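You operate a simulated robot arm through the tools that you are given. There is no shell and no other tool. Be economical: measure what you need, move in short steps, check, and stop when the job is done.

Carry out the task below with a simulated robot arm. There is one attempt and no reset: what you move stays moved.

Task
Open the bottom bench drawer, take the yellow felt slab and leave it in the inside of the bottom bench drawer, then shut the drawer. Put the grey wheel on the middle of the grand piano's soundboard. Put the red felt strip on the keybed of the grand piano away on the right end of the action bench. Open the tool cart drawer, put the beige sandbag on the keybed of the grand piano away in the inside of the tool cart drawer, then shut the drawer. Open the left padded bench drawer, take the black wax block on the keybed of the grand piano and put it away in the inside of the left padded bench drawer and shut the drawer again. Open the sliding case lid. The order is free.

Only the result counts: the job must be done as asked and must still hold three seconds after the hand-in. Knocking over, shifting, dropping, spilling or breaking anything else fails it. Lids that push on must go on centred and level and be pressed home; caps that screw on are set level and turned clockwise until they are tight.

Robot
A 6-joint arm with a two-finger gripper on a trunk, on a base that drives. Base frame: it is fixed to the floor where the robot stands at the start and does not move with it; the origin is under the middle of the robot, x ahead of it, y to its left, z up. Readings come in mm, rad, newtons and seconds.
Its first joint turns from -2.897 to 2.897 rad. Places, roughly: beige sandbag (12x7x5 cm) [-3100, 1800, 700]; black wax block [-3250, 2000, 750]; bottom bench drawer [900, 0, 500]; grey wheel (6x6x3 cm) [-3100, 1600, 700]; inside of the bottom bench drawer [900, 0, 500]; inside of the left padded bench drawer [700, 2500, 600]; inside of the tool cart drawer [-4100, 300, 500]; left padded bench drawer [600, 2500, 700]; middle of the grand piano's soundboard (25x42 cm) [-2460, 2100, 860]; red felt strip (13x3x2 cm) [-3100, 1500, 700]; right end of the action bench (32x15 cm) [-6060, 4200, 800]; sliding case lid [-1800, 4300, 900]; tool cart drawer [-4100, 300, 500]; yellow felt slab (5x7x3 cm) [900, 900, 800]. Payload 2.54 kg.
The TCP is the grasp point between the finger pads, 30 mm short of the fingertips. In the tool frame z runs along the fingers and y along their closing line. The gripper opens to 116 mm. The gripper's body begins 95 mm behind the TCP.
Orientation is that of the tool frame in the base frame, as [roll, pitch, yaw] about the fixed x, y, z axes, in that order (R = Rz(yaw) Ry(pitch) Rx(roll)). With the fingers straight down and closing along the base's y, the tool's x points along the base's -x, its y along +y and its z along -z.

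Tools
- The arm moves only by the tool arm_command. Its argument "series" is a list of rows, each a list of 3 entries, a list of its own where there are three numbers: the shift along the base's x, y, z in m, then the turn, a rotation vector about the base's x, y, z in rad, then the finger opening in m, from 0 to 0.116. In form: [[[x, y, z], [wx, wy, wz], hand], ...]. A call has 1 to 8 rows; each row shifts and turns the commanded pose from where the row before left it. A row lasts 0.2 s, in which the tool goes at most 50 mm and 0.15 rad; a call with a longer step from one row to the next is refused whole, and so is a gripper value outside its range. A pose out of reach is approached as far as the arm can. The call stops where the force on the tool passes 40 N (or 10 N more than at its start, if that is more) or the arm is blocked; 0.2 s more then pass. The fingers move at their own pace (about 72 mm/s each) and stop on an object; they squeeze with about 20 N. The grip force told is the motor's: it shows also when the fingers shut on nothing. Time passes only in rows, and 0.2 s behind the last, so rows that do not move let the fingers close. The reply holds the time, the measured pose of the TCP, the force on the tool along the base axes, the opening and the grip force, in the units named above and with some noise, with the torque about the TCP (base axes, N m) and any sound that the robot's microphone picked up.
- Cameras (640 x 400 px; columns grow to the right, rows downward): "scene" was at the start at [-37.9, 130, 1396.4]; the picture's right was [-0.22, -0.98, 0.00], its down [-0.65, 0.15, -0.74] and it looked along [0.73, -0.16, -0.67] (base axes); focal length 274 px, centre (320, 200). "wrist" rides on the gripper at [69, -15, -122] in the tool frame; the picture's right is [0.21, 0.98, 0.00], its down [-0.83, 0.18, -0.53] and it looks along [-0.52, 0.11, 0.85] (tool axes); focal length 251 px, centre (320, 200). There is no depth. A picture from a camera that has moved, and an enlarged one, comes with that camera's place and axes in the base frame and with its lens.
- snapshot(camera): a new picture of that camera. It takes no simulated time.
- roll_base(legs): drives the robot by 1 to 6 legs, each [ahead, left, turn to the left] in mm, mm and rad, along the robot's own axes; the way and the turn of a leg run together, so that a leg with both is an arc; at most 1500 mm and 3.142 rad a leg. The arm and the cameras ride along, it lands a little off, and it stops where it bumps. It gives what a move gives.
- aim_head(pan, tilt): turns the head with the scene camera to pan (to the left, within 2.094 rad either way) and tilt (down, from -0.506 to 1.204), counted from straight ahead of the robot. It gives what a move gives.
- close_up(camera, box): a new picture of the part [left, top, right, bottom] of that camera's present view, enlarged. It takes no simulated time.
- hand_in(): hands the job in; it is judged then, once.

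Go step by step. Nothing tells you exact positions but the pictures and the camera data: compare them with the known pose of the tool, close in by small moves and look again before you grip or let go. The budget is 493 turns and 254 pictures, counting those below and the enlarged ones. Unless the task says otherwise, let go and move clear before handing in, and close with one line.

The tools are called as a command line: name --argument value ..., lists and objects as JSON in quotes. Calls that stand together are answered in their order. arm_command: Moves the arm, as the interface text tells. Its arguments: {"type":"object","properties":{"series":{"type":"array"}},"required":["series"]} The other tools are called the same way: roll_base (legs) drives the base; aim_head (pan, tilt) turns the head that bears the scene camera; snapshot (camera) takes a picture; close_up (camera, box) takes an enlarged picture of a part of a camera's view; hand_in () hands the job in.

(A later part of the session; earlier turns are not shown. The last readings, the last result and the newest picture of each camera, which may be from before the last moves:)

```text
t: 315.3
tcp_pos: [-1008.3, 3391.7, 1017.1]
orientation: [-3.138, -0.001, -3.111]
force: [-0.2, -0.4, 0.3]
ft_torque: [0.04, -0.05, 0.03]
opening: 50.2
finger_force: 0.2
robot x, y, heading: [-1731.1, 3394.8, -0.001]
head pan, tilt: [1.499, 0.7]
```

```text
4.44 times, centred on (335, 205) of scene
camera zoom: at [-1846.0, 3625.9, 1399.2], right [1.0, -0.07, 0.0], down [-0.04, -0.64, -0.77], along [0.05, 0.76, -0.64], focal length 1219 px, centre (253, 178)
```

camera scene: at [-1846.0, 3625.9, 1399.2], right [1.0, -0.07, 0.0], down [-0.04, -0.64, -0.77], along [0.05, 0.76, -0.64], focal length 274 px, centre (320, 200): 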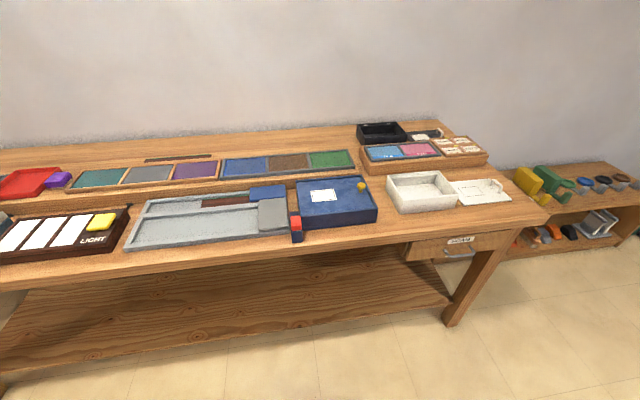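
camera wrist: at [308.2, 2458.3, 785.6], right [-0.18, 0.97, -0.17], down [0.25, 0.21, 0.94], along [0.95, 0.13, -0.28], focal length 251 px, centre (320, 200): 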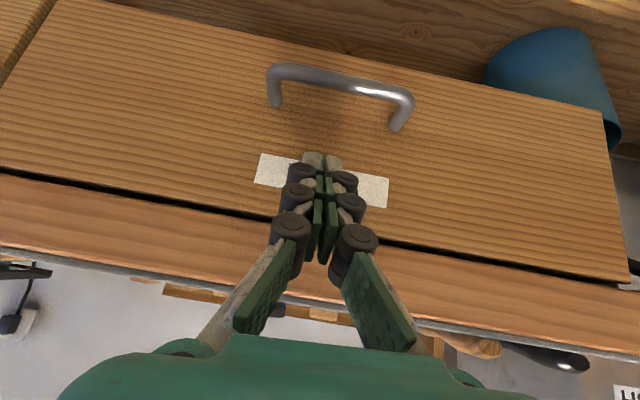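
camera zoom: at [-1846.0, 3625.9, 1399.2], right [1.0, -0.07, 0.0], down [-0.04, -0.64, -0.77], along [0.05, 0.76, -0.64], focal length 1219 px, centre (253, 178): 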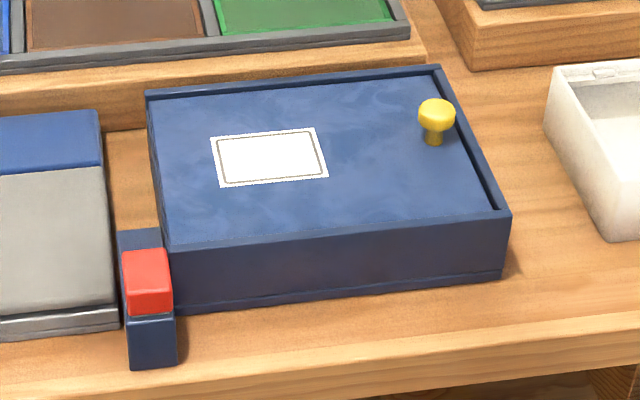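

The lid has a raised rim on the right and looks like it slides left (-x). A small red and blue object stands at the case's left front. I'll swing the arm to the left side to inspect with the wrist camera.

arm_command --series '[[[-0.0016, 0.0473, 0], [0, 0, 0.0655], 0.06], [[-0.0046, 0.0471, 0], [0, 0, 0.0655], 0.06], [[-0.0077, 0.0467, 0], [0, 0, 0.0655], 0.06], [[-0.0107, 0.0461, 0], [0, 0, 0.0655], 0.06], [[-0.0138, 0.0453, 0], [0, 0, 0.0655], 0.06], [[-0.0166, 0.0443, 0], [0, 0, 0.0655], 0.06], [[-0.0195, 0.0431, 0], [0, 0, 0.0655], 0.06], [[-0.0223, 0.0417, 0], [0, 0, 0.0655], 0.06]]'

arm_command --series '[[[-0.025, 0.0402, 0], [0, 0, 0.0655], 0.06], [[-0.0276, 0.0385, 0], [0, 0, 0.0655], 0.06], [[-0.03, 0.0366, 0], [0, 0, 0.0655], 0.06], [[-0.0324, 0.0345, 0], [0, 0, 0.0655], 0.06], [[-0.0345, 0.0323, 0], [0, 0, 0.0655], 0.06], [[-0.0366, 0.03, 0], [0, 0, 0.0655], 0.06], [[-0.0385, 0.0275, 0], [0, 0, 0.0655], 0.06], [[-0.0402, 0.025, 0], [0, 0, 0.0655], 0.06]]'

arm_command --series '[[[-0.0417, 0.0223, 0], [0, 0, 0.0655], 0.06], [[-0.0431, 0.0195, 0], [0, 0, 0.0655], 0.06], [[-0.0443, 0.0166, 0], [0, 0, 0.0655], 0.06], [[-0.0453, 0.0137, 0], [0, 0, 0.0655], 0.06], [[-0.0461, 0.0107, 0], [0, 0, 0.0655], 0.06], [[-0.0467, 0.0077, 0], [0, 0, 0.0655], 0.06], [[-0.0471, 0.0046, 0], [0, 0, 0.0655], 0.06], [[-0.0473, 0.0015, 0], [0, 0, 0.0655], 0.06]]'

snapshot --camera "wrist"

```text
t: 317.1
tcp_pos: [-1104.5, 3754.3, 1020.0]
orientation: [-3.138, -0.001, -2.586]
force: [-0.7, 0.6, -0.5]
ft_torque: [0.03, -0.01, -0.02]
opening: 60.4
finger_force: 0.1
robot x, y, heading: [-1731.9, 3393.2, 0.006]
head pan, tilt: [1.499, 0.7]
```

```text
t: 318.9
tcp_pos: [-1368.6, 4019.4, 1019.4]
orientation: [-3.139, -0.003, -2.064]
force: [0.8, -0.2, -0.5]
ft_torque: [0.04, 0.06, -0.02]
opening: 59.9
finger_force: 0.1
robot x, y, heading: [-1730.2, 3390.9, -0.004]
head pan, tilt: [1.499, 0.7]
```

```text
t: 320.7
tcp_pos: [-1731.4, 4115.5, 1017.3]
orientation: [-3.139, -0.002, -1.54]
force: [0.3, 0.3, 0.4]
ft_torque: [0.0, 0.05, 0.04]
opening: 59.9
finger_force: 0.1
robot x, y, heading: [-1733.4, 3392.2, 0.004]
head pan, tilt: [1.499, 0.7]
```

```text
123 pictures are left
camera wrist: at [-1714.4, 4047.0, 1139.8], right [-0.97, -0.24, 0.0], down [-0.21, 0.82, 0.53], along [-0.13, 0.52, -0.85], focal length 251 px, centre (320, 200)
```

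wrist: 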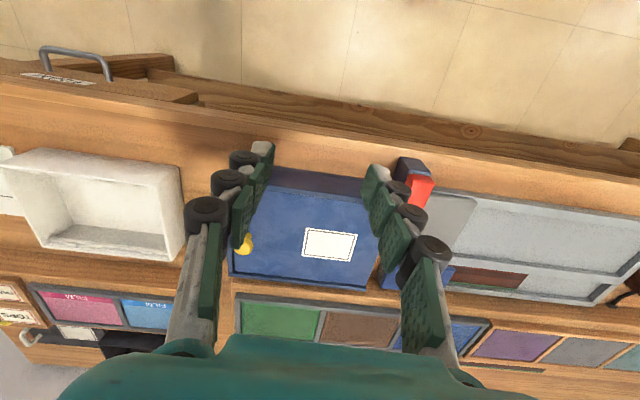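

close_up --camera "wrist" --box '[220, 140, 460, 300]'

close_up --camera "scene" --box '[270, 180, 360, 250]'

```text
2.50 times, centred on (340, 220) of wrist
camera zoom: at [-1714.4, 4047.0, 1139.8], right [-0.97, -0.24, 0.0], down [-0.21, 0.82, 0.53], along [-0.13, 0.52, -0.85], focal length 629 px, centre (270, 150)
```

zoom: 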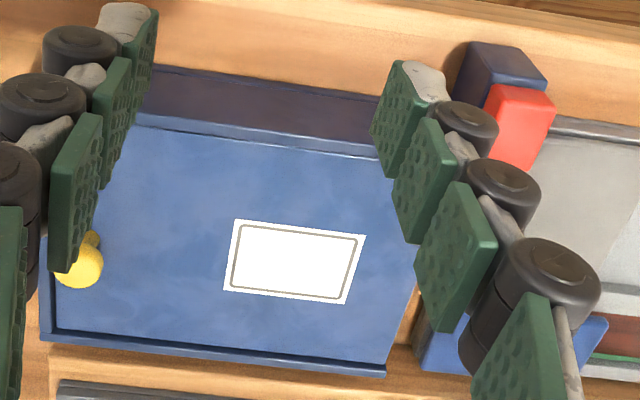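

```text
5.71 times, centred on (315, 215) of scene
camera zoom: at [-1845.6, 3626.1, 1399.2], right [1.0, -0.07, 0.0], down [-0.04, -0.64, -0.76], along [0.05, 0.76, -0.64], focal length 1567 px, centre (349, 114)
```

zoom: 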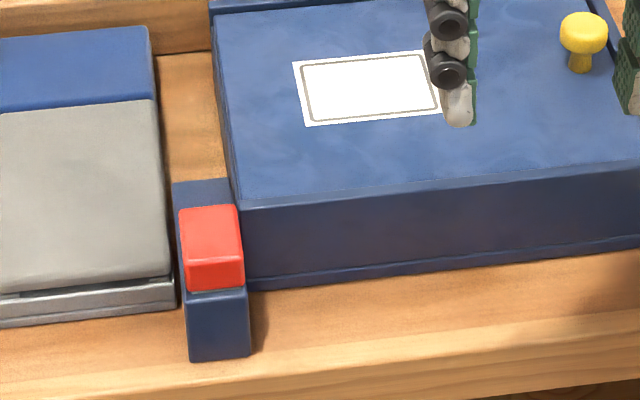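

The red piece on the blue bar looks like a catch beside the lid's left edge. The knob is at about (-1672, 4301, 881). I'll move above the knob and check.

arm_command --series '[[[0.015, 0.046, -0.01], [0, 0, -0.03], 0.06], [[0.015, 0.046, -0.01], [0, 0, 0], 0.06], [[0.015, 0.046, -0.01], [0, 0, 0], 0.06], [[0.015, 0.046, -0.01], [0, 0, 0], 0.06], [[0, 0, -0.03], [0, 0, 0], 0.06]]'

snapshot --camera "wrist"

close_up --camera "scene" --box '[280, 130, 420, 230]'

```text
t: 321.9
tcp_pos: [-1668.5, 4235.1, 937.4]
orientation: [-3.139, 0.0, -1.57]
force: [0.0, 0.7, 0.0]
ft_torque: [0.0, -0.03, 0.01]
opening: 60.0
finger_force: 0.0
out of reach, approached as far as the arm can: row 3, 4
robot x, y, heading: [-1733.0, 3391.1, 0.006]
head pan, tilt: [1.499, 0.7]
```

```text
120 pictures are left
camera wrist: at [-1654.4, 4166.2, 1059.7], right [-0.98, -0.22, 0.0], down [-0.18, 0.83, 0.53], along [-0.11, 0.52, -0.85], focal length 251 px, centre (320, 200)
```

wrist: 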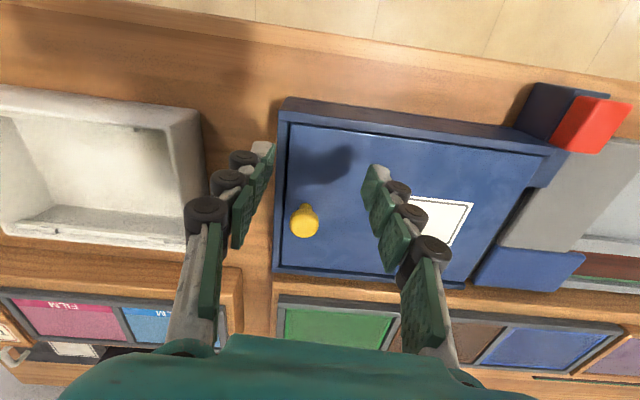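

```text
4.00 times, centred on (350, 180) of scene
camera zoom: at [-1846.2, 3626.1, 1399.1], right [1.0, -0.07, 0.0], down [-0.04, -0.64, -0.76], along [0.05, 0.76, -0.64], focal length 1097 px, centre (200, 280)
```

zoom: 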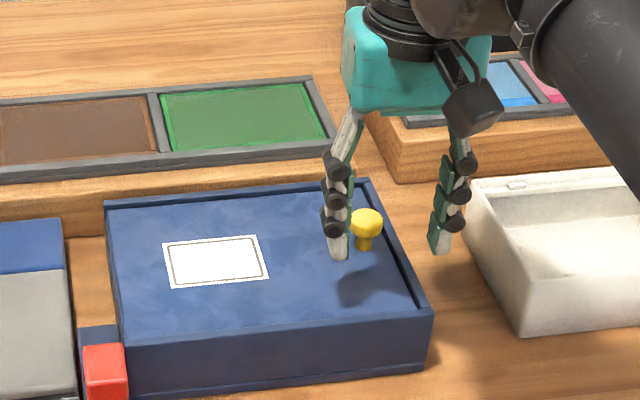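

The sideways reach is a bit short, so I'll lift slightly and bring the base closer to the bench.

arm_command --series '[[[0, -0.03, 0.035], [0, 0, 0], 0.06], [[0, -0.03, 0.035], [0, 0, 0], 0.06]]'

roll_base --legs '[[-50, 130, 0]]'

snapshot --camera "wrist"

```text
t: 322.5
tcp_pos: [-1668.1, 4175.3, 1008.3]
orientation: [-3.14, -0.004, -1.57]
force: [0.8, 1.3, -0.8]
ft_torque: [-0.05, 0.0, -0.01]
opening: 60.1
finger_force: 0.1
robot x, y, heading: [-1733.9, 3390.8, 0.009]
head pan, tilt: [1.499, 0.7]
```

```text
t: 323.9
tcp_pos: [-1721.1, 4305.0, 1008.1]
orientation: [-3.139, -0.002, -1.57]
force: [-0.3, 0.1, -0.4]
ft_torque: [-0.02, 0.01, 0.01]
opening: 60.0
finger_force: 0.1
robot x, y, heading: [-1783.0, 3522.4, 0.005]
head pan, tilt: [1.499, 0.7]
```

```text
118 pictures are left
camera wrist: at [-1705.1, 4236.7, 1130.9], right [-0.98, -0.22, 0.0], down [-0.18, 0.83, 0.53], along [-0.11, 0.52, -0.85], focal length 251 px, centre (320, 200)
```

wrist: 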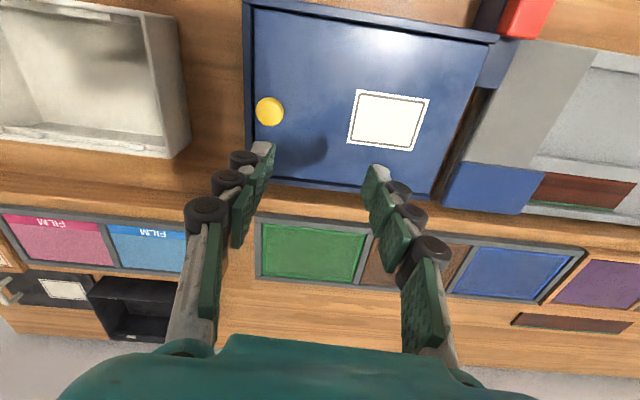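

arm_command --series '[[[0.026, -0.002, -0.02], [0, 0, 0], 0.06], [[0.026, -0.002, -0.03], [0, 0, 0], 0.06], [[0, 0, -0.03], [0, 0, 0], 0.06]]'

snapshot --camera "wrist"

close_up --camera "scene" --box '[240, 120, 420, 240]'

```text
t: 324.7
tcp_pos: [-1668.1, 4300.5, 929.8]
orientation: [-3.138, -0.002, -1.57]
force: [0.0, -0.4, 0.0]
ft_torque: [-0.02, 0.0, -0.03]
opening: 59.9
finger_force: 0.0
robot x, y, heading: [-1781.2, 3522.9, 0.008]
head pan, tilt: [1.499, 0.7]
```

```text
117 pictures are left
camera wrist: at [-1653.5, 4231.4, 1051.6], right [-0.98, -0.22, 0.0], down [-0.18, 0.83, 0.53], along [-0.11, 0.52, -0.85], focal length 251 px, centre (320, 200)
```

wrist: 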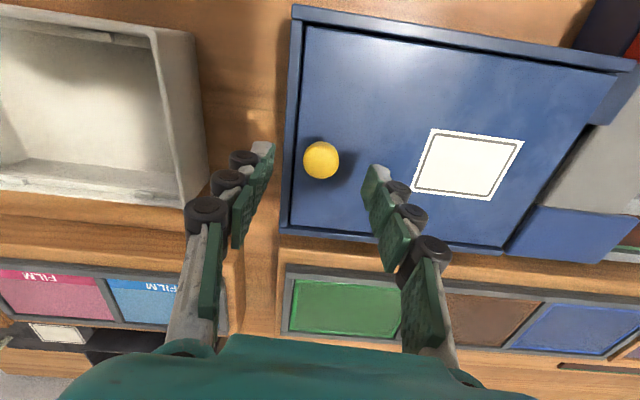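

```text
3.33 times, centred on (330, 180) of scene
camera zoom: at [-1897.0, 3756.8, 1399.1], right [1.0, -0.07, 0.0], down [-0.04, -0.64, -0.76], along [0.05, 0.76, -0.64], focal length 914 px, centre (287, 267)
```

zoom: 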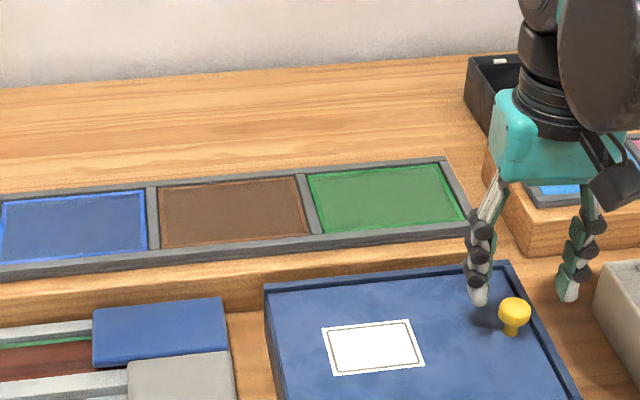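

The rim is close to the knob on the +x side, so I'll turn the gripper to close along y.

arm_command --series '[[[0, 0, 0.01], [0, 0, -0.1428], 0.06], [[0, 0, 0], [0, 0, -0.1428], 0.06], [[0, 0, 0], [0, 0, -0.1428], 0.06], [[0, 0, 0], [0, 0, -0.1428], 0.06], [[0, 0, 0], [0, 0, -0.1428], 0.06], [[0, 0, 0], [0, 0, -0.1428], 0.06], [[0, 0, 0], [0, 0, -0.1428], 0.06]]'

arm_command --series '[[[0, 0, 0], [0, 0, -0.1428], 0.06], [[0, 0, 0], [0, 0, -0.1428], 0.06], [[0, 0, 0], [0, 0, -0.1428], 0.06], [[0, 0, 0], [0, 0, -0.1428], 0.06]]'

snapshot --camera "wrist"

```text
t: 326.3
tcp_pos: [-1668.9, 4300.0, 938.3]
orientation: [-3.138, -0.003, -2.568]
force: [0.4, 0.7, -0.4]
ft_torque: [0.01, -0.01, -0.01]
opening: 60.0
finger_force: 0.1
robot x, y, heading: [-1782.5, 3526.7, -0.0]
head pan, tilt: [1.499, 0.7]
```

```text
t: 327.3
tcp_pos: [-1668.3, 4301.6, 938.7]
orientation: [-3.138, 0.0, -3.141]
force: [0.2, -0.1, 0.6]
ft_torque: [0.02, 0.03, -0.03]
opening: 60.1
finger_force: 0.0
robot x, y, heading: [-1784.3, 3522.9, -0.0]
head pan, tilt: [1.499, 0.7]
```

```text
115 pictures are left
camera wrist: at [-1736.8, 4286.8, 1060.3], right [-0.21, 0.98, 0.0], down [0.83, 0.18, 0.53], along [0.52, 0.11, -0.85], focal length 251 px, centre (320, 200)
```

wrist: 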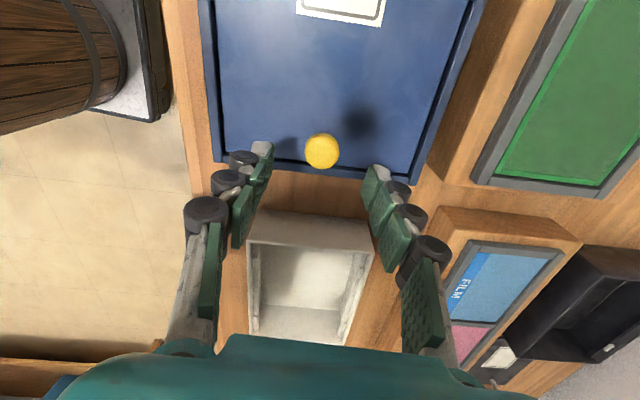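

arm_command --series '[[[0, 0, -0.02], [0, 0, 0], 0.05], [[0, 0, -0.013], [0, 0, 0], 0.05]]'

close_up --camera "scene" --box '[300, 150, 430, 240]'

snapshot --camera "wrist"

```text
t: 327.9
tcp_pos: [-1667.8, 4302.1, 905.2]
orientation: [-3.139, -0.001, -3.14]
force: [-0.3, -0.3, -0.3]
ft_torque: [0.0, -0.01, 0.0]
opening: 49.8
finger_force: 0.2
robot x, y, heading: [-1781.6, 3525.7, 0.006]
head pan, tilt: [1.499, 0.7]
```

```text
4.44 times, centred on (365, 195) of scene
camera zoom: at [-1897.0, 3756.8, 1399.1], right [1.0, -0.07, 0.0], down [-0.04, -0.64, -0.76], along [0.05, 0.76, -0.64], focal length 1219 px, centre (120, 222)
```

zoom: 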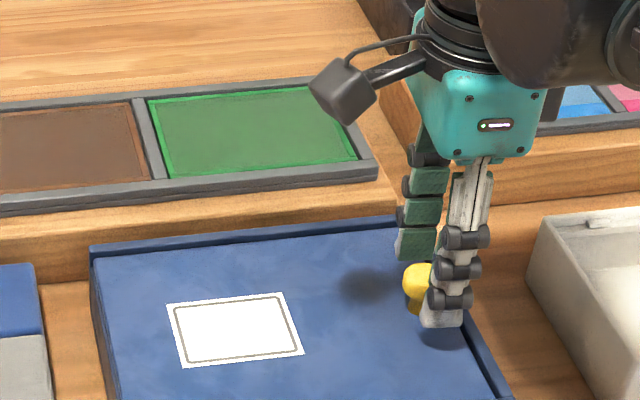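

```text
113 pictures are left
camera wrist: at [-1736.3, 4287.1, 1027.8], right [-0.22, 0.98, 0.0], down [0.83, 0.18, 0.53], along [0.52, 0.11, -0.85], focal length 251 px, centre (320, 200)
```

wrist: 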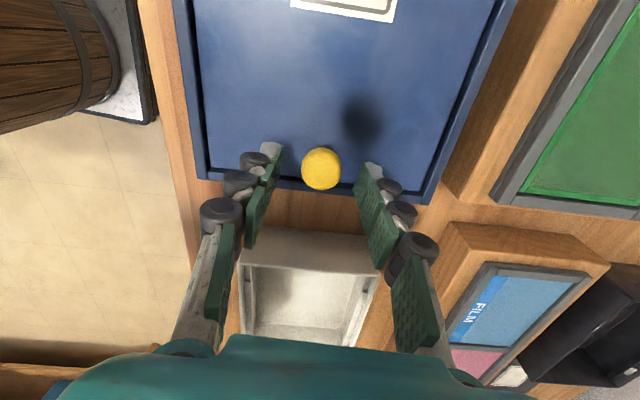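

arm_command --series '[[[-0.002, 0, 0], [0, 0, 0], 0.03], [[0, 0, 0], [0, 0, 0], 0.0], [[0, 0, 0], [0, 0, 0], 0.0], [[0, 0, 0], [0, 0, 0], 0.0]]'

arm_command --series '[[[-0.004, 0, 0], [0, 0, 0], 0.0], [[-0.004, 0, 0], [0, 0, 0], 0.0]]'

```text
t: 328.9
tcp_pos: [-1670.1, 4303.0, 905.7]
orientation: [-3.138, -0.002, -3.141]
force: [-0.6, 8.2, 1.5]
ft_torque: [0.08, 0.02, -0.06]
opening: 24.9
finger_force: 45.1
robot x, y, heading: [-1779.7, 3526.1, 0.001]
head pan, tilt: [1.499, 0.7]
```

```text
t: 329.5
tcp_pos: [-1678.6, 4302.3, 906.3]
orientation: [-3.137, 0.001, -3.139]
force: [1.0, 1.7, -10.3]
ft_torque: [-0.18, -0.12, -0.12]
opening: 24.6
finger_force: 44.5
robot x, y, heading: [-1782.6, 3524.2, 0.0]
head pan, tilt: [1.499, 0.7]
```

arm_command --series '[[[-0.006, 0, 0], [0, 0, 0], 0.0], [[-0.006, 0, 0], [0, 0, 0], 0.0]]'

snapshot --camera "wrist"

close_up --camera "scene" --box '[230, 150, 430, 280]'

```text
t: 330.1
tcp_pos: [-1690.2, 4302.0, 905.1]
orientation: [-3.135, -0.001, -3.14]
force: [1.8, -16.0, -9.2]
ft_torque: [-0.75, 0.02, -0.12]
opening: 24.8
finger_force: 44.6
robot x, y, heading: [-1784.5, 3524.0, 0.007]
head pan, tilt: [1.499, 0.7]
```

```text
112 pictures are left
camera wrist: at [-1759.1, 4286.3, 1027.5], right [-0.22, 0.98, -0.01], down [0.83, 0.19, 0.53], along [0.52, 0.11, -0.85], focal length 251 px, centre (320, 200)
```

wrist: 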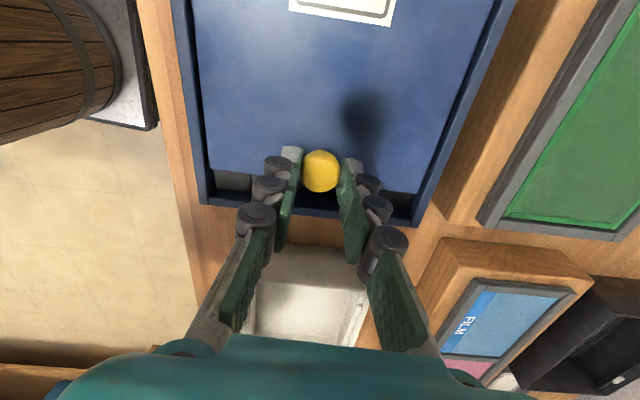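

```text
3.08 times, centred on (330, 215) of scene
camera zoom: at [-1896.8, 3756.5, 1399.2], right [1.0, -0.07, 0.0], down [-0.04, -0.64, -0.76], along [0.05, 0.76, -0.64], focal length 844 px, centre (289, 154)
```

zoom: 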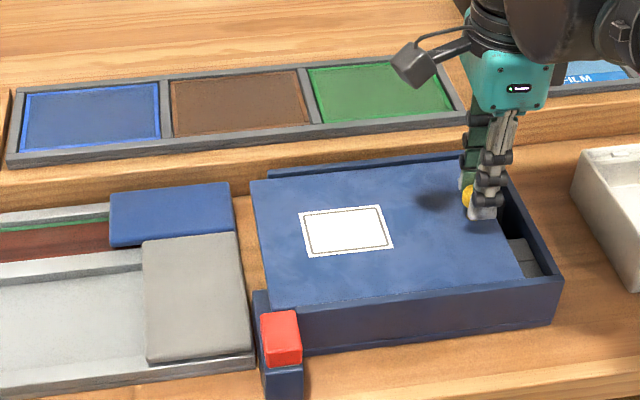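

The lid slides freely and a gap opens at the knob end. The red piece seems just outside its path. I'll continue in small steps and watch.

arm_command --series '[[[-0.008, 0.001, 0], [0, 0, 0], 0.0], [[-0.008, 0, 0], [0, 0, 0], 0.0], [[-0.008, 0, 0], [0, 0, 0], 0.0]]'

close_up --camera "scene" --box '[230, 150, 430, 280]'

```text
t: 330.6
tcp_pos: [-1701.2, 4300.5, 905.5]
orientation: [-3.131, -0.002, -3.138]
force: [-0.5, -5.3, 2.5]
ft_torque: [-0.4, 0.12, -0.03]
opening: 24.8
finger_force: 45.0
robot x, y, heading: [-1782.6, 3525.1, 0.005]
head pan, tilt: [1.499, 0.7]
stopped in row 2: the force on the tool passed its limit at 43 N (the readings are from after the stop); the commanded pose is now the measured one
```

```text
3.08 times, centred on (330, 215) of scene
camera zoom: at [-1896.9, 3756.2, 1399.2], right [1.0, -0.07, 0.0], down [-0.04, -0.64, -0.77], along [0.05, 0.76, -0.64], focal length 844 px, centre (289, 154)
```

zoom: 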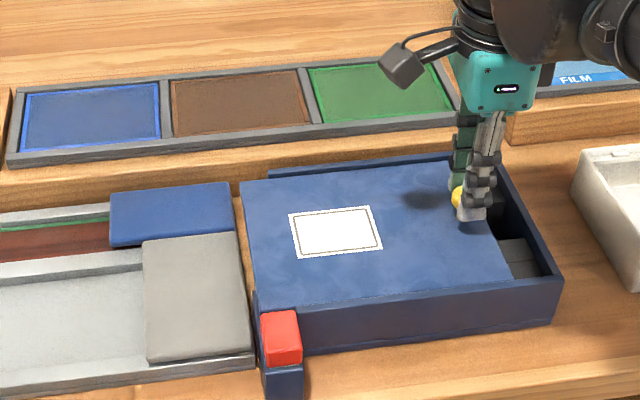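

The lid stopped after 31 mm at 43 N. Before forcing anything, I'll let go and look at what blocks its left edge.

arm_command --series '[[[0, 0, 0], [0, 0, 0], 0.05], [[0, 0, 0], [0, 0, 0], 0.06], [[0, 0, 0.03], [0, 0, 0], 0.06], [[-0.02, -0.02, 0.04], [0, 0, 0], 0.1], [[-0.035, -0.03, 0.02], [0, 0, 0], 0.116], [[-0.04, -0.03, 0], [0, 0, 0], 0.116], [[-0.04, -0.03, 0], [0, 0, 0], 0.116]]'

snapshot --camera "wrist"

close_up --camera "scene" --box '[240, 190, 340, 280]'

```text
refused: row 5 steps farther than a row can; nothing moved
```

```text
109 pictures are left
camera wrist: at [-1768.9, 4286.0, 1027.5], right [-0.22, 0.98, -0.01], down [0.83, 0.19, 0.53], along [0.52, 0.11, -0.85], focal length 251 px, centre (320, 200)
```

wrist: 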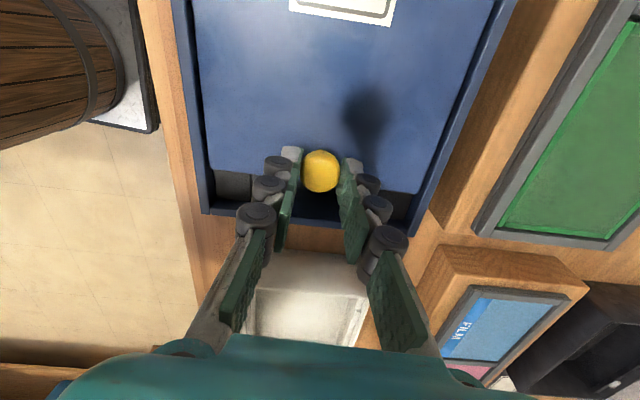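

```text
4.44 times, centred on (290, 235) of scene
camera zoom: at [-1896.9, 3756.2, 1399.2], right [1.0, -0.07, 0.0], down [-0.04, -0.64, -0.77], along [0.05, 0.76, -0.64], focal length 1219 px, centre (453, 44)
```

zoom: 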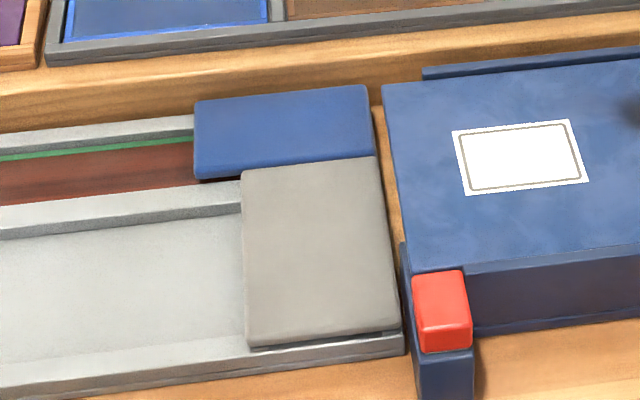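

arm_command --series '[[[0, 0, 0], [0, 0, 0], 0.05], [[0, 0, 0], [0, 0, 0], 0.06], [[0, 0, 0.03], [0, 0, 0], 0.06], [[-0.02, -0.02, 0.04], [0, 0, 0], 0.1], [[-0.035, -0.03, 0.015], [0, 0, 0], 0.116], [[-0.04, -0.029, 0], [0, 0, 0], 0.116], [[-0.04, -0.029, 0], [0, 0, 0], 0.116]]'

snapshot --camera "wrist"

close_up --camera "scene" --box '[230, 150, 430, 280]'

```text
t: 332.2
tcp_pos: [-1833.7, 4192.0, 992.9]
orientation: [-3.133, -0.001, 3.141]
force: [1.2, 0.5, -0.5]
ft_torque: [-0.04, 0.03, -0.04]
opening: 116.1
finger_force: 0.1
robot x, y, heading: [-1782.8, 3521.6, 0.004]
head pan, tilt: [1.499, 0.7]
```

```text
107 pictures are left
camera wrist: at [-1901.9, 4177.9, 1114.5], right [-0.22, 0.98, -0.01], down [0.83, 0.19, 0.53], along [0.52, 0.11, -0.85], focal length 251 px, centre (320, 200)
```

wrist: 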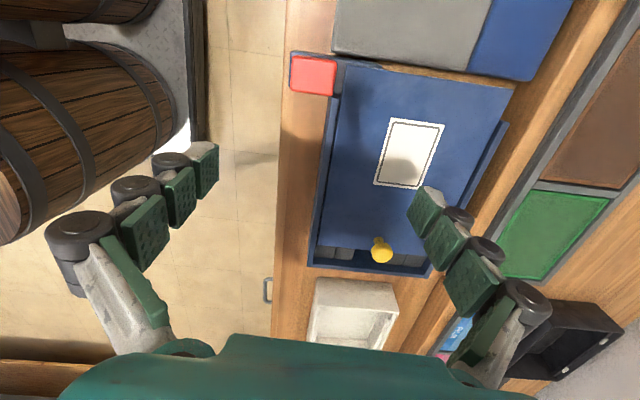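

```text
3.08 times, centred on (330, 215) of scene
camera zoom: at [-1896.5, 3756.9, 1399.1], right [1.0, -0.07, 0.0], down [-0.04, -0.64, -0.76], along [0.05, 0.76, -0.64], focal length 844 px, centre (289, 154)
```

zoom: 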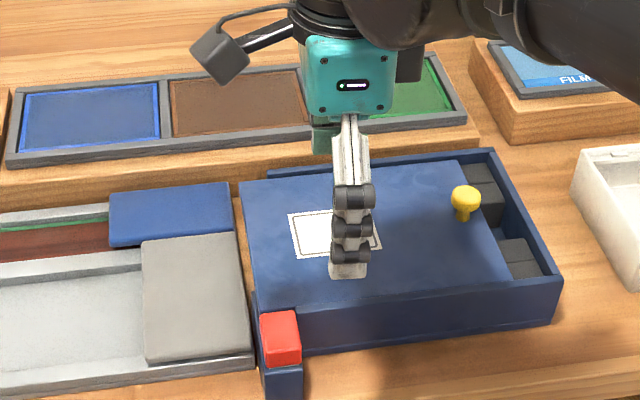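

close_up --camera "wrist" --box '[270, 30, 430, 130]'

```text
4.00 times, centred on (350, 80) of wrist
camera zoom: at [-1901.9, 4177.9, 1114.5], right [-0.22, 0.98, -0.01], down [0.83, 0.19, 0.53], along [0.52, 0.11, -0.85], focal length 1006 px, centre (200, 680)
```

zoom: 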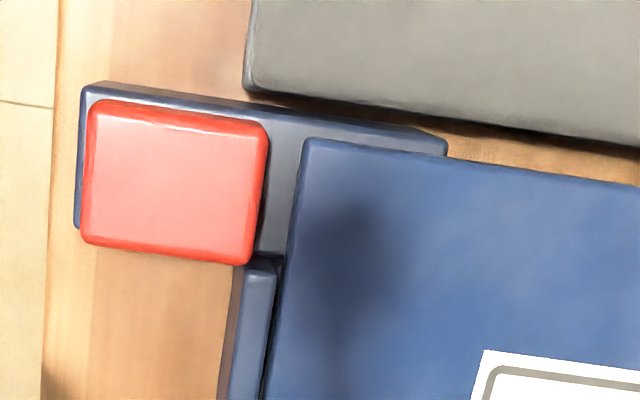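

The red catch is already out of the way, and the grey box (top z≈825) is lower than the lid (z≈862). The case is turned about 6°, so my straight -x pull jammed it. I'll re-grip the knob and pull along the case's own axis.

arm_command --series '[[[0.035, 0.027, 0], [0, 0, 0.03], 0.06], [[0.035, 0.027, 0], [0, 0, 0.03], 0.06], [[0.035, 0.027, -0.01], [0, 0, 0.03], 0.06], [[0.026, 0.026, -0.03], [0, 0, 0], 0.06]]'

snapshot --camera "wrist"

```text
t: 333.2
tcp_pos: [-1705.2, 4300.0, 950.1]
orientation: [-3.133, -0.002, -3.048]
force: [-0.8, 0.8, 1.1]
ft_torque: [0.01, -0.05, 0.02]
opening: 60.0
finger_force: 0.2
robot x, y, heading: [-1783.5, 3522.6, 0.007]
head pan, tilt: [1.499, 0.7]
```

```text
104 pictures are left
camera wrist: at [-1771.1, 4279.4, 1071.7], right [-0.3, 0.95, -0.01], down [0.81, 0.26, 0.53], along [0.51, 0.15, -0.85], focal length 251 px, centre (320, 200)
```

wrist: 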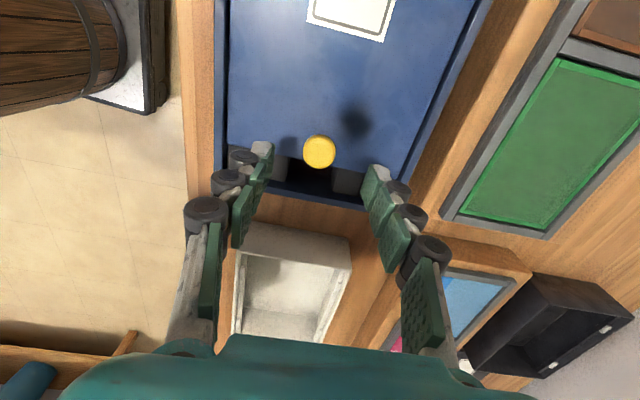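

arm_command --series '[[[0.004, -0.002, -0.025], [0, 0, 0], 0.055], [[0, 0, -0.02], [0, 0, 0], 0.05], [[0, 0, 0], [0, 0, 0], 0.02], [[0, 0, 0], [0, 0, 0], 0.0], [[0, 0, 0], [0, 0, 0], 0.0]]'

arm_command --series '[[[-0.008, -0.0008, 0], [0, 0, 0], 0.0], [[-0.008, -0.0008, 0], [0, 0, 0], 0.0], [[-0.008, -0.0008, 0], [0, 0, 0], 0.0]]'

close_up --camera "scene" --box '[230, 150, 430, 280]'

```text
t: 334.3
tcp_pos: [-1700.2, 4300.5, 903.9]
orientation: [-3.141, -0.002, -3.05]
force: [-3.2, 7.8, -5.9]
ft_torque: [0.22, 0.06, 0.02]
opening: 24.6
finger_force: 45.1
robot x, y, heading: [-1783.0, 3525.5, 0.003]
head pan, tilt: [1.499, 0.7]
stopped in row 5: the force on the tool passed its limit at 42 N (the readings are from after the stop); the commanded pose is now the measured one
```

```text
t: 335.1
tcp_pos: [-1725.1, 4298.9, 902.9]
orientation: [-3.139, -0.001, -3.051]
force: [-0.4, 8.5, -11.8]
ft_torque: [0.26, -0.13, 0.05]
opening: 24.8
finger_force: 45.3
robot x, y, heading: [-1782.8, 3527.6, 0.007]
head pan, tilt: [1.499, 0.7]
```

```text
3.08 times, centred on (330, 215) of scene
camera zoom: at [-1896.9, 3757.8, 1399.0], right [1.0, -0.07, 0.0], down [-0.04, -0.64, -0.76], along [0.05, 0.76, -0.64], focal length 844 px, centre (289, 154)
```

zoom: 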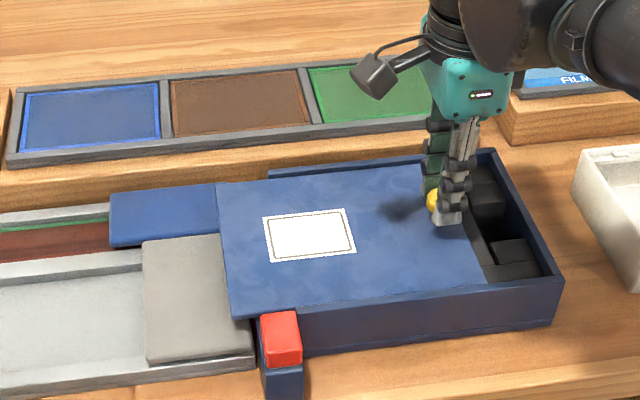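

It slides now. Continuing along the axis.

arm_command --series '[[[-0.01, 0.0, -0.001], [0, 0, 0], 0.0], [[-0.01, -0.0008, 0], [0, 0, 0], 0.0], [[-0.01, -0.0008, 0], [0, 0, 0], 0.0], [[-0.01, -0.0008, 0], [0, 0, 0], 0.0], [[-0.01, -0.0008, 0], [0, 0, 0], 0.0]]'

close_up --camera "scene" --box '[230, 150, 430, 280]'

```text
t: 336.3
tcp_pos: [-1775.5, 4293.4, 902.9]
orientation: [-3.139, -0.002, -3.049]
force: [0.7, 2.3, -1.5]
ft_torque: [0.09, -0.05, 0.13]
opening: 24.7
finger_force: 45.2
robot x, y, heading: [-1783.3, 3524.9, 0.004]
head pan, tilt: [1.499, 0.7]
```

```text
3.08 times, centred on (330, 215) of scene
camera zoom: at [-1896.9, 3757.2, 1399.1], right [1.0, -0.07, 0.0], down [-0.04, -0.64, -0.76], along [0.05, 0.76, -0.64], focal length 844 px, centre (289, 154)
```

zoom: 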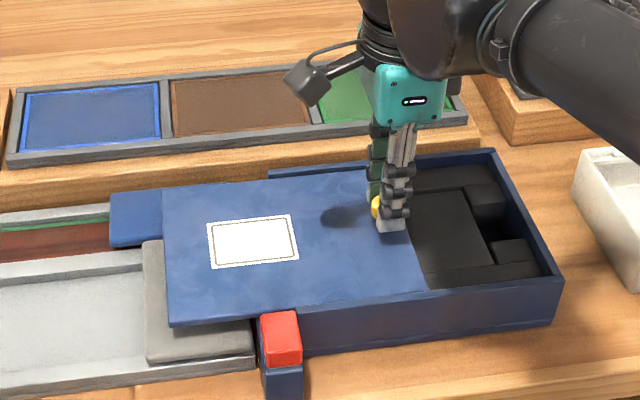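

arm_command --series '[[[-0.01, -0.001, 0], [0, 0, 0], 0.0], [[-0.01, -0.001, 0], [0, 0, 0], 0.0], [[-0.01, -0.001, 0], [0, 0, 0], 0.0], [[-0.01, -0.001, 0], [0, 0, 0], 0.0], [[-0.01, -0.001, 0], [0, 0, 0], 0.0], [[-0.01, -0.001, 0], [0, 0, 0], 0.0]]'

close_up --camera "scene" --box '[180, 150, 430, 280]'

```text
t: 337.7
tcp_pos: [-1835.4, 4288.0, 904.4]
orientation: [3.141, -0.002, -3.051]
force: [-1.5, 25.8, 27.9]
ft_torque: [0.71, 0.01, 0.03]
opening: 24.6
finger_force: 44.8
robot x, y, heading: [-1782.8, 3524.2, 0.006]
head pan, tilt: [1.499, 0.7]
```

```text
2.56 times, centred on (305, 215) of scene
camera zoom: at [-1897.0, 3757.1, 1399.1], right [1.0, -0.07, 0.0], down [-0.04, -0.64, -0.76], along [0.05, 0.76, -0.64], focal length 702 px, centre (358, 162)
```

zoom: 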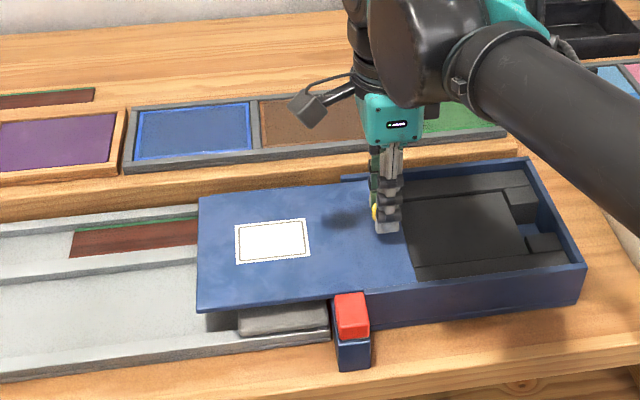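

arm_command --series '[[[-0.003, 0.002, 0.002], [0, 0, 0], 0.0], [[-0.006, -0.0004, 0.0], [0, 0, 0], 0.0], [[-0.006, -0.0005, 0], [0, 0, 0], 0.0]]'

snapshot --camera "wrist"

```text
t: 338.5
tcp_pos: [-1851.3, 4287.7, 903.1]
orientation: [-3.133, -0.001, -3.046]
force: [3.4, -26.3, -36.6]
ft_torque: [-0.62, -0.1, 0.06]
opening: 24.7
finger_force: 45.1
robot x, y, heading: [-1782.0, 3521.9, 0.007]
head pan, tilt: [1.499, 0.7]
```

```text
100 pictures are left
camera wrist: at [-1917.3, 4266.6, 1025.9], right [-0.3, 0.95, -0.01], down [0.81, 0.26, 0.53], along [0.51, 0.16, -0.85], focal length 251 px, centre (320, 200)
```

wrist: 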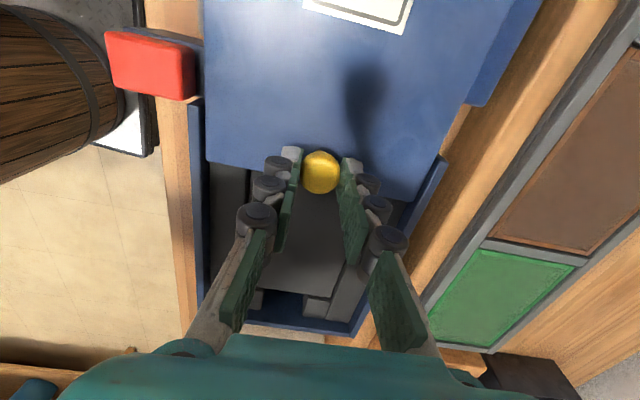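

arm_command --series '[[[-0.003, -0.001, -0.001], [0, 0, 0], 0.0], [[-0.005, -0.0005, 0.0], [0, 0, 0], 0.0], [[-0.005, -0.0005, 0], [0, 0, 0], 0.0], [[-0.005, -0.0005, 0], [0, 0, 0], 0.0]]'

close_up --camera "scene" --box '[180, 150, 430, 280]'

```text
t: 339.5
tcp_pos: [-1865.1, 4285.4, 905.1]
orientation: [-3.136, 0.0, -3.052]
force: [23.2, -29.8, -26.3]
ft_torque: [-0.65, -0.34, 0.06]
opening: 24.7
finger_force: 45.0
robot x, y, heading: [-1783.3, 3524.3, 0.005]
head pan, tilt: [1.499, 0.7]
```

```text
2.56 times, centred on (305, 215) of scene
camera zoom: at [-1896.0, 3757.0, 1399.2], right [1.0, -0.07, 0.0], down [-0.04, -0.64, -0.76], along [0.05, 0.76, -0.64], focal length 702 px, centre (358, 162)
```

zoom: 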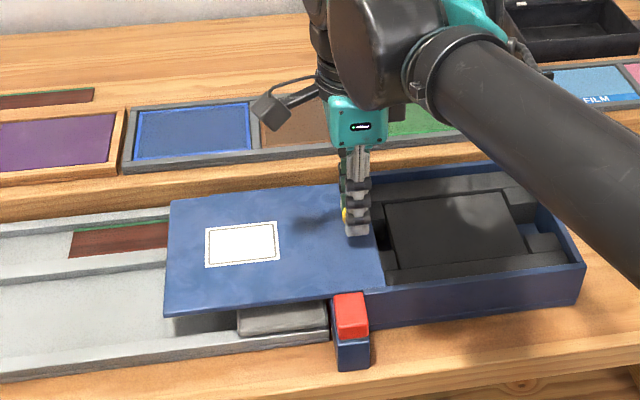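

The lid reached its end stop after about 195 mm, so it's fully open. I'll release and stow.

arm_command --series '[[[0, 0, 0], [0, 0, 0], 0.04], [[0, 0, 0], [0, 0, 0], 0.06], [[0, 0, 0.04], [0, 0, 0], 0.06], [[0, 0, 0.04], [0, 0, 0], 0.06], [[0, -0.03, 0.035], [0, 0, 0], 0.06], [[0, -0.045, 0.01], [0, 0, 0], 0.06]]'

close_up --camera "scene" --box '[180, 150, 430, 280]'

```text
t: 340.9
tcp_pos: [-1868.9, 4213.2, 1028.9]
orientation: [-3.138, -0.003, -3.049]
force: [0.1, 0.8, -2.2]
ft_torque: [-0.04, 0.0, -0.03]
opening: 59.8
finger_force: 0.0
robot x, y, heading: [-1781.9, 3522.4, 0.006]
head pan, tilt: [1.499, 0.7]
```

```text
2.56 times, centred on (305, 215) of scene
camera zoom: at [-1897.0, 3757.4, 1399.1], right [1.0, -0.07, 0.0], down [-0.04, -0.64, -0.76], along [0.05, 0.76, -0.64], focal length 702 px, centre (358, 162)
```

zoom: 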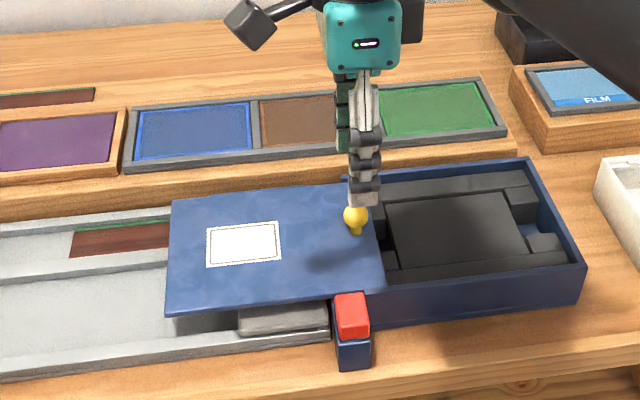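

The lid stays open. Before fetching the wheel, I'll look at the piano interior from this side to plan the approach.

aim_head --pan -2.0 --tilt 0.55

snapshot --camera "scene"

aim_head --pan -1.4 --tilt 0.6

snapshot --camera "scene"

```text
t: 343.8
tcp_pos: [-1868.5, 4214.3, 1030.6]
orientation: [-3.138, 0.0, -3.049]
force: [-0.5, -0.4, -0.4]
ft_torque: [0.04, -0.01, 0.01]
opening: 59.8
finger_force: 0.1
robot x, y, heading: [-1785.4, 3524.2, 0.002]
head pan, tilt: [-2.0, 0.55]
```

```text
97 pictures are left
camera scene: at [-1939.9, 3590.4, 1412.3], right [-0.91, 0.41, 0.0], down [0.22, 0.48, -0.85], along [-0.35, -0.78, -0.52], focal length 274 px, centre (320, 200)
```

scene: 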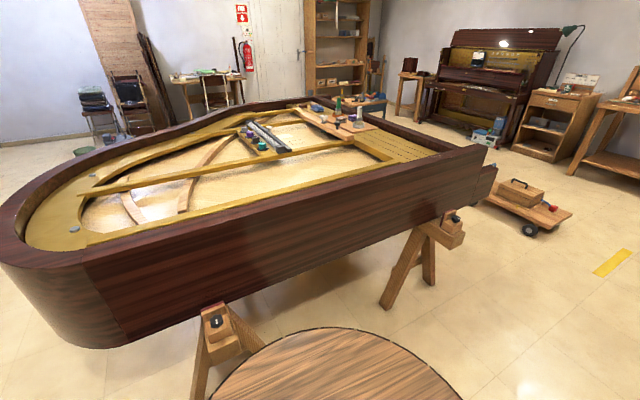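

```text
t: 344.8
tcp_pos: [-1867.3, 4213.9, 1031.2]
orientation: [-3.138, -0.001, -3.05]
force: [0.1, 0.4, -0.1]
ft_torque: [0.02, 0.03, -0.04]
opening: 60.0
finger_force: 0.1
robot x, y, heading: [-1783.1, 3525.1, 0.004]
head pan, tilt: [-1.4, 0.6]
```

```text
96 pictures are left
camera scene: at [-1887.5, 3585.2, 1407.8], right [-0.98, -0.17, 0.0], down [-0.1, 0.56, -0.83], along [0.14, -0.81, -0.56], focal length 274 px, centre (320, 200)
```

scene: 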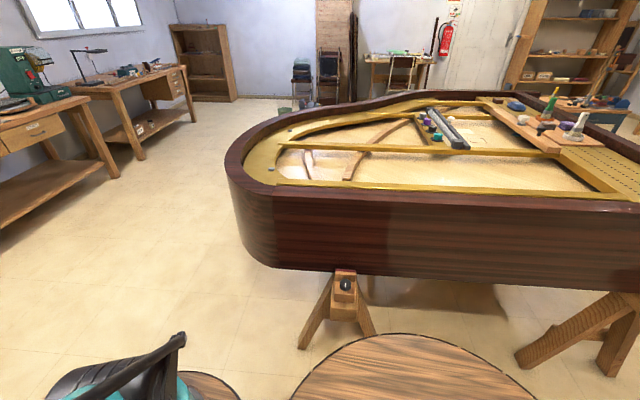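

The rim bulges outward on the treble side, so the straight (+y) side gives the closest access to the soundboard. I'll zoom in on the soundboard's middle and swing the arm back to the front.

close_up --camera "scene" --box '[330, 80, 630, 220]'

arm_command --series '[[[0.045, 0.015, 0], [0, 0, 0], 0.06], [[0.04, 0.015, 0], [0, 0, 0], 0.06], [[0.0473, -0.0015, 0], [0, 0, 0], 0.06], [[0.0471, -0.0046, 0], [0, 0, 0], 0.06], [[0.0467, -0.0077, 0], [0, 0, 0], 0.06], [[0.0461, -0.0107, 0], [0, 0, 0], 0.06], [[0.0453, -0.0137, 0], [0, 0, 0], 0.06], [[0.0443, -0.0166, 0], [0, 0, 0], 0.06]]'

arm_command --series '[[[0.0431, -0.0195, 0], [0, 0, 0], 0.06], [[0.0417, -0.0223, 0], [0, 0, 0], 0.06], [[0.0402, -0.025, 0], [0, 0, 0], 0.06], [[0.0385, -0.0275, 0], [0, 0, 0], 0.06], [[0.0366, -0.03, 0], [0, 0, 0], 0.06], [[0.0345, -0.0323, 0], [0, 0, 0], 0.06], [[0.0324, -0.0345, 0], [0, 0, 0], 0.06], [[0.03, -0.0366, 0], [0, 0, 0], 0.06]]'

arm_command --series '[[[0.0276, -0.0385, 0], [0, 0, 0], 0.06], [[0.025, -0.0402, 0], [0, 0, 0], 0.06], [[0.0223, -0.0417, 0], [0, 0, 0], 0.06], [[0.0195, -0.0431, 0], [0, 0, 0], 0.06], [[0.0166, -0.0443, 0], [0, 0, 0], 0.06], [[0.0138, -0.0453, 0], [0, 0, 0], 0.06], [[0.0107, -0.0461, 0], [0, 0, 0], 0.06], [[0.0077, -0.0467, 0], [0, 0, 0], 0.06]]'

```text
2.13 times, centred on (480, 150) of scene
camera zoom: at [-1887.5, 3585.2, 1407.8], right [-0.98, -0.17, 0.0], down [-0.1, 0.56, -0.83], along [0.14, -0.81, -0.56], focal length 585 px, centre (-21, 307)
```

zoom: 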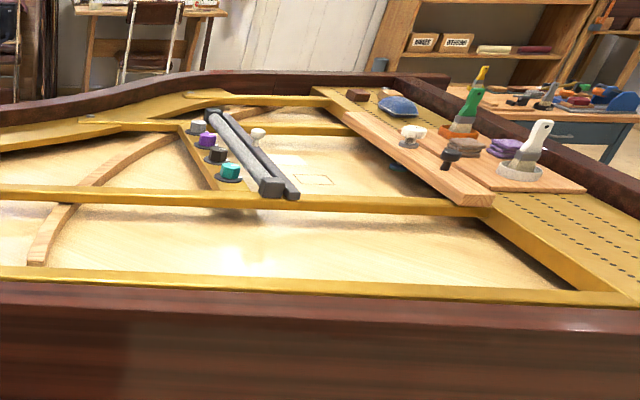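

```text
t: 346.6
tcp_pos: [-1505.0, 4188.5, 1029.7]
orientation: [-3.14, -0.001, -3.048]
force: [-0.3, -0.2, 0.3]
ft_torque: [-0.03, -0.05, 0.04]
opening: 60.0
finger_force: 0.0
robot x, y, heading: [-1783.4, 3523.6, 0.0]
head pan, tilt: [-1.4, 0.6]
```

```text
t: 348.4
tcp_pos: [-1209.1, 3956.8, 1029.4]
orientation: [-3.138, -0.002, -3.05]
force: [-0.3, 0.7, -0.5]
ft_torque: [-0.03, 0.0, 0.02]
opening: 59.9
finger_force: 0.1
robot x, y, heading: [-1785.5, 3524.1, 0.005]
head pan, tilt: [-1.4, 0.6]
```

```text
t: 350.2
tcp_pos: [-1065.2, 3613.9, 1031.7]
orientation: [-3.138, -0.001, -3.05]
force: [0.1, 1.0, -0.4]
ft_torque: [-0.02, 0.0, 0.01]
opening: 60.1
finger_force: 0.0
robot x, y, heading: [-1783.7, 3524.6, 0.009]
head pan, tilt: [-1.4, 0.6]
```

A square mark on the soundboard near (-2470, 2080) shows the target. I'll fetch the wheel, driving the west way round past the dolly.

roll_base --legs '[[-1000, -70, 0], [-980, 0, 0], [0, 0, -1.575]]'

aim_head --pan 0.0 --tilt 0.7

snapshot --camera "scene"

```text
t: 364.0
tcp_pos: [-3718.9, 2740.2, 1031.1]
orientation: [-3.139, -0.001, 1.611]
force: [-0.1, -0.1, 0.6]
ft_torque: [0.01, 0.02, 0.01]
opening: 60.0
finger_force: 0.2
robot x, y, heading: [-3771.8, 3461.8, -1.616]
head pan, tilt: [-1.4, 0.6]
```

```text
t: 365.6
tcp_pos: [-3720.4, 2741.3, 1029.9]
orientation: [-3.139, -0.002, 1.612]
force: [1.0, -0.1, 0.1]
ft_torque: [0.0, 0.01, -0.03]
opening: 59.9
finger_force: 0.1
robot x, y, heading: [-3774.1, 3464.6, -1.62]
head pan, tilt: [0.0, 0.7]
```

```text
94 pictures are left
camera scene: at [-3619.5, 3488.5, 1399.2], right [-1.0, 0.05, 0.0], down [0.03, 0.64, -0.76], along [-0.04, -0.76, -0.64], focal length 274 px, centre (320, 200)
```

scene: 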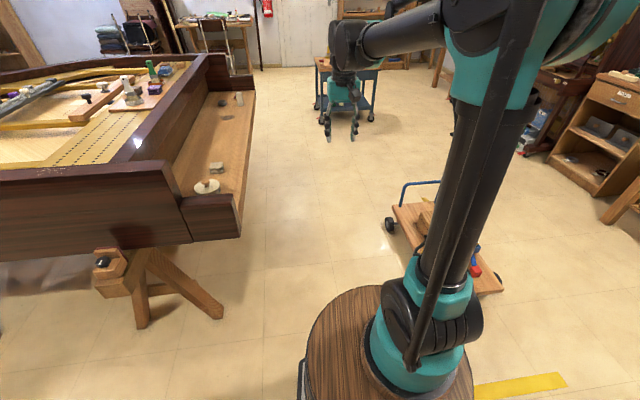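

roll_base --legs '[[0, 0, 0.049], [0, -18, 0], [700, 0, 0]]'

```text
t: 370.2
tcp_pos: [-3696.3, 2052.9, 1032.1]
orientation: [-3.138, -0.002, 1.667]
force: [0.4, -0.4, 0.3]
ft_torque: [-0.03, 0.01, -0.01]
opening: 60.2
finger_force: 0.0
robot x, y, heading: [-3786.3, 2772.1, -1.559]
head pan, tilt: [0.0, 0.7]
```

roll_base --legs '[[0, 0, -0.012], [750, 0, 0], [700, 50, 0]]'

```text
t: 378.0
tcp_pos: [-3675.7, 605.6, 1030.4]
orientation: [-3.139, -0.002, 1.643]
force: [0.2, 0.6, 0.4]
ft_torque: [0.06, 0.01, -0.03]
opening: 60.2
finger_force: 0.0
robot x, y, heading: [-3752.2, 1323.3, -1.584]
head pan, tilt: [0.0, 0.7]
```

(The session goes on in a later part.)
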